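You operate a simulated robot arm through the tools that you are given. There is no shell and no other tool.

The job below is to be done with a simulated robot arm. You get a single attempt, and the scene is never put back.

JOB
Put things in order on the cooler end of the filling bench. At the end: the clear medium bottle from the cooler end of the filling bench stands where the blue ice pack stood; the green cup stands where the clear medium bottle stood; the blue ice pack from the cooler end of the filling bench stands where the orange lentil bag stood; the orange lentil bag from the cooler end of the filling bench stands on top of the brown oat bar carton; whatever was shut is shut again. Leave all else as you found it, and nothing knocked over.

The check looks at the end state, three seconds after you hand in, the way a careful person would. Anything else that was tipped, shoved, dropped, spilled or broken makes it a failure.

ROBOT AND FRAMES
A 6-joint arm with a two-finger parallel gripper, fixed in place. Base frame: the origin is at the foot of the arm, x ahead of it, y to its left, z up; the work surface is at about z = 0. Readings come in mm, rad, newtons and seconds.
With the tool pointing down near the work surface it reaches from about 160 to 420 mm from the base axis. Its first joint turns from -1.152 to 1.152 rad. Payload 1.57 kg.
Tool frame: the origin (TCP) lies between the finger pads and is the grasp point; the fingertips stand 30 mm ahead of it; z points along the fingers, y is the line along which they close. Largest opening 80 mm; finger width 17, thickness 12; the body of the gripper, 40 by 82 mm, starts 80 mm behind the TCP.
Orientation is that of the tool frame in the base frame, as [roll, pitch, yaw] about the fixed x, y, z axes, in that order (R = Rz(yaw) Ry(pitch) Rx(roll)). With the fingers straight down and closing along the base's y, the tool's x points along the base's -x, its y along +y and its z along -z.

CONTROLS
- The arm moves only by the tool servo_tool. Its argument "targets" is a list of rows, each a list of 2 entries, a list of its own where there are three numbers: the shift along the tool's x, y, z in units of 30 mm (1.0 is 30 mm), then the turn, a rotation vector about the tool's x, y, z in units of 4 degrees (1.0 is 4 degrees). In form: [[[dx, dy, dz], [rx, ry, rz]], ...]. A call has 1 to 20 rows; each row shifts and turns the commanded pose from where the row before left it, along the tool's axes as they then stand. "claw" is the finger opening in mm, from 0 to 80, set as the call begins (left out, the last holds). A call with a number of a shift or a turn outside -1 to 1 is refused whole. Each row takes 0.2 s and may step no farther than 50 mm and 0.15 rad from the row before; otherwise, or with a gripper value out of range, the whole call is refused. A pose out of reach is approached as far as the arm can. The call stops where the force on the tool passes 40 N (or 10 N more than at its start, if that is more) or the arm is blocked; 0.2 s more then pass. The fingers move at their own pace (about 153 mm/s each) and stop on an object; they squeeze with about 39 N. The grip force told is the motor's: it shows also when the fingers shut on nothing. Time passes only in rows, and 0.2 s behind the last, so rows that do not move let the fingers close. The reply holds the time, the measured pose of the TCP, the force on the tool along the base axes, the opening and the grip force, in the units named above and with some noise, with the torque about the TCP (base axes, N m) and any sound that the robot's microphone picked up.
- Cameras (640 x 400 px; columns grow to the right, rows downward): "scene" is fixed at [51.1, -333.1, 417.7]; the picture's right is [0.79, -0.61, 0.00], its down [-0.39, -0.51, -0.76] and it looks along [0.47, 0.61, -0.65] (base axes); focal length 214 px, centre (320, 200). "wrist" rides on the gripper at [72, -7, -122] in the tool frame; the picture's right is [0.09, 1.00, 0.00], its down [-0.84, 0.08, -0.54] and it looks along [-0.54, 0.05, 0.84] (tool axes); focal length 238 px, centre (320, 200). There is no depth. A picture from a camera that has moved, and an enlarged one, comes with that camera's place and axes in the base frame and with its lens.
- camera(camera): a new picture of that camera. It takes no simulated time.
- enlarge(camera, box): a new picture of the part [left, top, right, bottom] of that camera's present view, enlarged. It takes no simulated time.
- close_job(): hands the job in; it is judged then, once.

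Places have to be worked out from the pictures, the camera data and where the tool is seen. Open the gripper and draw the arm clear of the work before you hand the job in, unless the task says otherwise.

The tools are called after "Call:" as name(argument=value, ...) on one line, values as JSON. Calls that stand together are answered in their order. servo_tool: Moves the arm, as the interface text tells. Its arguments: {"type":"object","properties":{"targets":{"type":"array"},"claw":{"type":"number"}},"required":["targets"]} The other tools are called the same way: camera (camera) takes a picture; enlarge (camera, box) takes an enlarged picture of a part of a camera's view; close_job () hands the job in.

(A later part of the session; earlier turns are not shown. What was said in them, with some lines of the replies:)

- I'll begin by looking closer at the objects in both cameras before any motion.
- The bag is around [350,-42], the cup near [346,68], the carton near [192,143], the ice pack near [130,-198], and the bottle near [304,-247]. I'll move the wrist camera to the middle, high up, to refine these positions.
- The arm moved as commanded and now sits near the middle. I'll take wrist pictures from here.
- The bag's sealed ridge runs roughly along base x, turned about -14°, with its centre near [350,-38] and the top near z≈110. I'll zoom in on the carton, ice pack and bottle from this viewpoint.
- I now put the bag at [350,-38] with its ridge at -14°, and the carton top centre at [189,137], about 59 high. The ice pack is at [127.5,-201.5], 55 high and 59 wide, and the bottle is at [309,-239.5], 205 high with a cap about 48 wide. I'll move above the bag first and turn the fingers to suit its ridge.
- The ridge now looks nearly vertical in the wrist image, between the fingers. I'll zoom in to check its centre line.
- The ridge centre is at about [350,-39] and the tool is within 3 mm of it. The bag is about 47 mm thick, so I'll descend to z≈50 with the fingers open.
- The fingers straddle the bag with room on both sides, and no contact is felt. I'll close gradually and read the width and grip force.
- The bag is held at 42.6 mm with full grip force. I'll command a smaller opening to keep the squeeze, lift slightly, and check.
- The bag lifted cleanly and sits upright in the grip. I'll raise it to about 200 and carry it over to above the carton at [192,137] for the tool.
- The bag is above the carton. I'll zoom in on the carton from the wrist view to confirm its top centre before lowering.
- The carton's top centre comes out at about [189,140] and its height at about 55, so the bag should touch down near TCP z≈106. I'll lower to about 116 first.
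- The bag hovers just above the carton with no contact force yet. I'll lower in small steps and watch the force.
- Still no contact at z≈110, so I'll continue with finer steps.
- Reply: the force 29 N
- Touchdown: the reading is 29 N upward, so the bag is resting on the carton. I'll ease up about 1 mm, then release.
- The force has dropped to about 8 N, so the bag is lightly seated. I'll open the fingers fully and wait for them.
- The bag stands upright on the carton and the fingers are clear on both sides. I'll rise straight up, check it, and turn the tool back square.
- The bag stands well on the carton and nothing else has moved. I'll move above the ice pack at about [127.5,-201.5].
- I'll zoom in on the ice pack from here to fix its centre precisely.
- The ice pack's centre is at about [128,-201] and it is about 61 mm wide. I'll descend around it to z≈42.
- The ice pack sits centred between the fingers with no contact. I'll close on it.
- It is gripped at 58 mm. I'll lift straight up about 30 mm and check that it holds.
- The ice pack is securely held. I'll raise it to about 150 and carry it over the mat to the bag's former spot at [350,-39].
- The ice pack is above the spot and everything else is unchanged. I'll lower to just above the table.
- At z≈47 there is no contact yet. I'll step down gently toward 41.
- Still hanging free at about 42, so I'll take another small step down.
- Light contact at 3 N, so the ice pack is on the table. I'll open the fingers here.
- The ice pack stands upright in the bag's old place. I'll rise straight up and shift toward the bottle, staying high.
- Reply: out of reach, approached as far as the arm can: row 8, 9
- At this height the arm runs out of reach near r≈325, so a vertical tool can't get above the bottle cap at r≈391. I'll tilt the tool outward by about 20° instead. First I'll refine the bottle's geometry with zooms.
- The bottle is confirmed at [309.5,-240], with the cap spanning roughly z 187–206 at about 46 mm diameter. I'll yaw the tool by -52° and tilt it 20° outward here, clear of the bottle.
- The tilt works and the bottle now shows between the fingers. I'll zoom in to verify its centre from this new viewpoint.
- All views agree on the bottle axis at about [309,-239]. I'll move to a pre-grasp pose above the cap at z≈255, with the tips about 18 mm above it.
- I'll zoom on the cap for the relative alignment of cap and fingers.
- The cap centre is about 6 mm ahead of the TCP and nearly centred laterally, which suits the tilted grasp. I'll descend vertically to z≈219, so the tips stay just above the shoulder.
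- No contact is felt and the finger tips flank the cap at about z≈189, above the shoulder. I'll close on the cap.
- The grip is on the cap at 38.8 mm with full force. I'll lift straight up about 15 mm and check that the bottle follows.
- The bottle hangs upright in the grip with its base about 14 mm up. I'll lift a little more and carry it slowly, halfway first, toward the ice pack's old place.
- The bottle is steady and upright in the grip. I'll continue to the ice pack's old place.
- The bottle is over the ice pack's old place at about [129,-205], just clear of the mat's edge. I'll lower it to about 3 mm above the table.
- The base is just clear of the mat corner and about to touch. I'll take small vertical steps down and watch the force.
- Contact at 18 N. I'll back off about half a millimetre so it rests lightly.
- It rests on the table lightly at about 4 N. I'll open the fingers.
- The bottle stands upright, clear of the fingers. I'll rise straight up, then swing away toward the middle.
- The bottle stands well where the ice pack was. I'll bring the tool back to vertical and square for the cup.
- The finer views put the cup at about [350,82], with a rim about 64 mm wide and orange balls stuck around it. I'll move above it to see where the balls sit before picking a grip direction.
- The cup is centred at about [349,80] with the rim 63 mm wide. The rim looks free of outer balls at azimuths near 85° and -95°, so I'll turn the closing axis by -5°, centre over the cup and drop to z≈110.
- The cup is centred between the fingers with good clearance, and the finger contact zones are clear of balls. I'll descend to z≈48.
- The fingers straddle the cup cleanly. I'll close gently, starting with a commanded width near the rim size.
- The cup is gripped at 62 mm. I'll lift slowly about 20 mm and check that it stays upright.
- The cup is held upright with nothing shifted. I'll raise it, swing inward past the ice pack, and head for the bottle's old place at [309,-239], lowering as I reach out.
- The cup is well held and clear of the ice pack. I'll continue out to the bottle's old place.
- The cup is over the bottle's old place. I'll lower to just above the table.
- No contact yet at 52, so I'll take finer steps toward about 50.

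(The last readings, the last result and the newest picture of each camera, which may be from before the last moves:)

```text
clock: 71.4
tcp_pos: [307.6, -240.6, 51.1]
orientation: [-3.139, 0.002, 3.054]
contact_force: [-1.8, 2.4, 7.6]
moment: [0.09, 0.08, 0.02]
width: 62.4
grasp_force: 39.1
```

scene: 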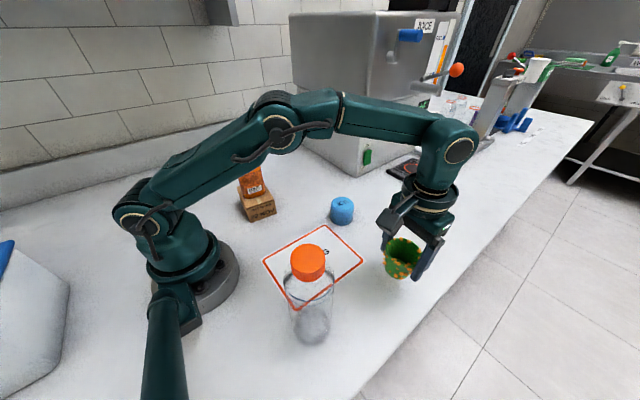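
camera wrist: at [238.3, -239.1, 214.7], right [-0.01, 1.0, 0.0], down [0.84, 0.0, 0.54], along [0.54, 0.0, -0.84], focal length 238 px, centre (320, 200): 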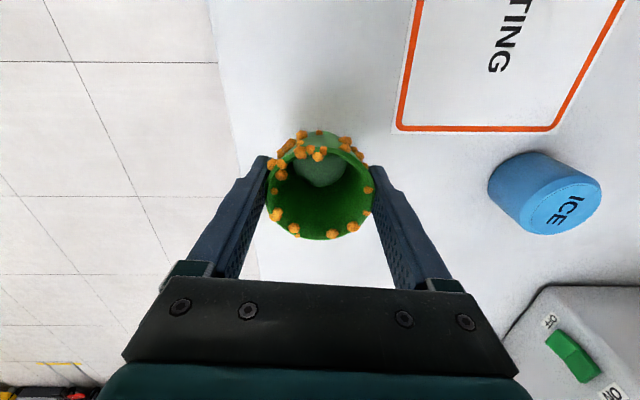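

The cup now touches the table at about 8 N. I'll open the fingers here.

Call:
servo_tool(targets=[[[0, 0, 0], [0, 0, 0]], [[0, 0, 0], [0, 0, 0]], [[0, 0, 0], [0, 0, 0]]], claw=80)

Call:
camera(camera="wrist")

Call:
enlarge(camera="scene", box=[350, 180, 470, 310])

```text
clock: 72.2
tcp_pos: [307.9, -240.2, 49.7]
orientation: [3.141, 0.0, 3.053]
contact_force: [0.3, 0.1, 0.6]
moment: [0.02, -0.03, 0.02]
width: 79.8
grasp_force: 0.0
```

```text
taken
camera wrist: at [235.5, -240.5, 172.0], right [-0.01, 1.0, 0.0], down [0.84, 0.0, 0.54], along [0.54, 0.0, -0.84], focal length 238 px, centre (320, 200)
```

wrist: 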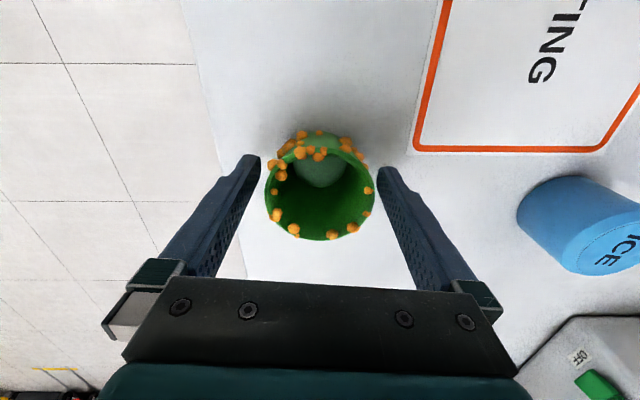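

```text
3.08 times, centred on (410, 245) of scene
camera zoom: at [51.1, -333.1, 417.7], right [0.79, -0.61, 0.0], down [-0.39, -0.51, -0.76], along [0.47, 0.61, -0.65], focal length 660 px, centre (43, 62)
```

zoom: 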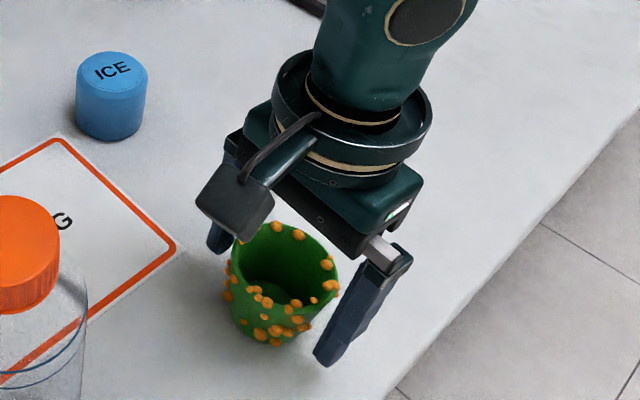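

The cup stands upright in the bottle's old place. I'll rise straight up, then withdraw inward and up to a clear spot.

Call:
servo_tool(targets=[[[0, 0, -0.4], [0, 0, 0]], [[0, 0, -0.7], [0, 0, 0]], [[0, 0, -0.8], [0, 0, 0]], [[0, 0, -0.77], [0, 0, 0]], [[0.273, 0.98, -0.8], [0, 0, 0]], [[0.273, 0.98, -0.8], [0, 0, 0]], [[0.273, 0.98, -0.8], [0, 0, 0]], [[0.273, 0.98, -0.8], [0, 0, 0]], [[0.273, 0.98, -0.8], [0, 0, 0]], [[0.8, 0.5, -0.5], [0, 0, 0]], [[0.8, 0.5, -0.5], [0, 0, 0]], [[0, 0, 0], [0, 0, 0]], [[0, 0, 0], [0, 0, 0]]], claw=80)

Call:
camera(camera="wrist")

Call:
camera(camera="scene")

Call:
enlarge(camera="scene", box=[220, 140, 460, 350])

```text
clock: 75.0
tcp_pos: [233.8, -55.5, 278.4]
orientation: [3.141, 0.001, 3.055]
contact_force: [0.0, -0.8, 0.8]
moment: [0.06, -0.01, 0.0]
width: 79.9
grasp_force: 0.0
```

```text
taken
camera wrist: at [162.6, -55.9, 401.5], right [0.0, 1.0, 0.0], down [0.84, 0.0, 0.54], along [0.54, 0.0, -0.84], focal length 238 px, centre (320, 200)
```

wrist: 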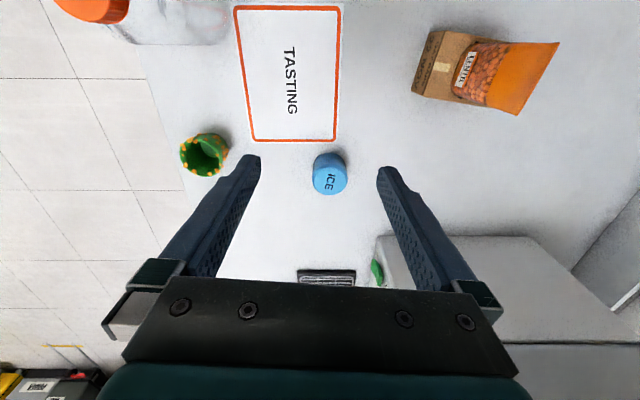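

```text
taken
```

scene: 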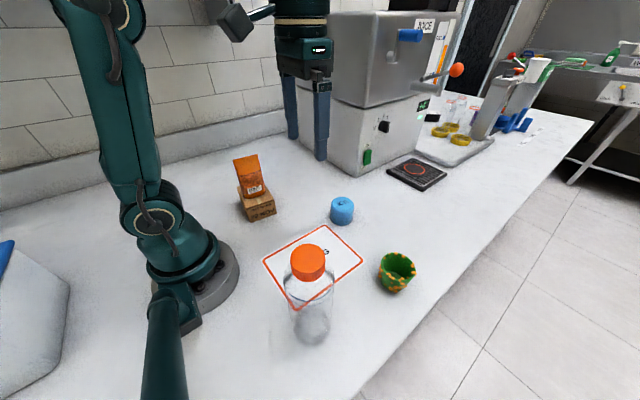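

```text
1.90 times, centred on (340, 245) of scene
camera zoom: at [51.1, -333.1, 417.7], right [0.79, -0.61, 0.0], down [-0.39, -0.51, -0.76], along [0.47, 0.61, -0.65], focal length 408 px, centre (282, 114)
```

zoom: 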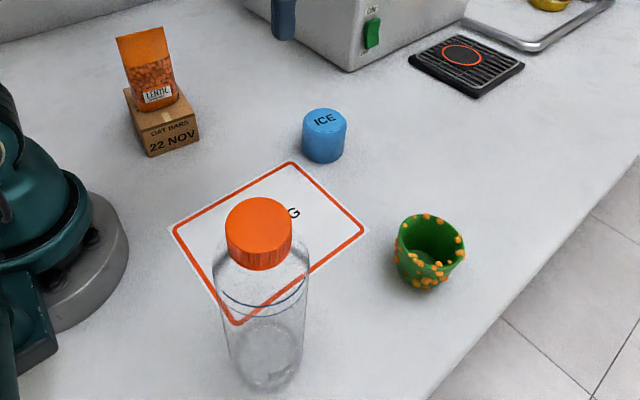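

All four items stand in their places and the mat, carton and other things look unmoved. I'll draw the arm back a bit higher, and check the details once more.

Call:
servo_tool(targets=[[[0.7, 0, -0.7], [0, 0, -0.6]], [[0.7, 0, -0.7], [0, 0, -0.65]], [[0, 0, 0], [0, 0, 0]], [[0, 0, 0], [0, 0, 0]]], claw=80)

Call:
enlarge(camera="scene", box=[220, 140, 300, 230])

Call:
enlarge(camera="scene", box=[260, 190, 440, 350])

Call:
camera(camera="wrist")

```text
clock: 76.0
tcp_pos: [191.6, -53.1, 321.3]
orientation: [-3.139, 0.002, 3.141]
contact_force: [0.1, 0.4, 0.0]
moment: [0.0, -0.03, -0.03]
width: 80.0
grasp_force: 0.0
```

```text
4.44 times, centred on (260, 185) of scene
camera zoom: at [51.1, -333.1, 417.7], right [0.79, -0.61, 0.0], down [-0.39, -0.51, -0.76], along [0.47, 0.61, -0.65], focal length 953 px, centre (587, 267)
```

zoom: 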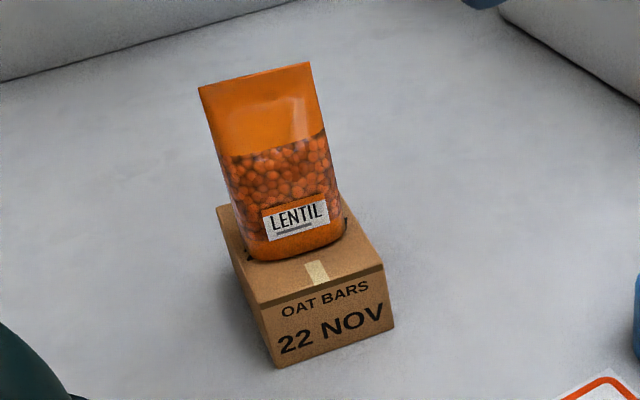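

```text
2.50 times, centred on (350, 270) of scene
camera zoom: at [51.1, -333.1, 417.7], right [0.79, -0.61, 0.0], down [-0.39, -0.51, -0.76], along [0.47, 0.61, -0.65], focal length 536 px, centre (245, 25)
```

zoom: 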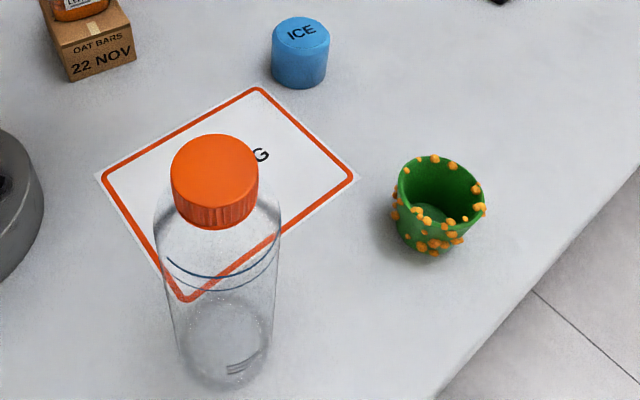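

```text
taken
camera wrist: at [119.8, -59.2, 443.1], right [-0.09, 1.0, 0.0], down [0.84, 0.08, 0.54], along [0.54, 0.05, -0.84], focal length 238 px, centre (320, 200)
```

wrist: 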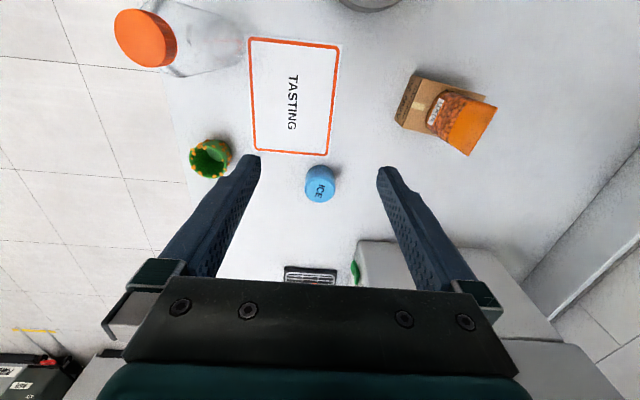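

The final pictures show the bag upright on the carton, the ice pack in the bag's old place, the bottle where the ice pack was, and the cup where the bottle was. Nothing is knocked over, the bottle cap is on, and the gripper is open and clear, so I'm handing in.

Call:
close_job()

```text
The job is handed in.
```

I moved all four items and handed the job in. In the last pictures each one stands upright in its place:

- **Orange lentil bag:** on top of the brown oat bar carton.
- **Blue ice pack:** where the lentil bag stood, within a few millimetres.
- **Clear medium bottle:** where the ice pack stood, about 5–7 mm further from the TASTING mat so its base stays off the mat's edge. Its cap is still on.
- **Green cup:** where the bottle stood, within a few millimetres.

I opened nothing, so there was nothing to shut again. The mat, the carton and the other things on the bench look unmoved, and nothing was knocked over. The gripper is open and the arm is raised clear of the bench.
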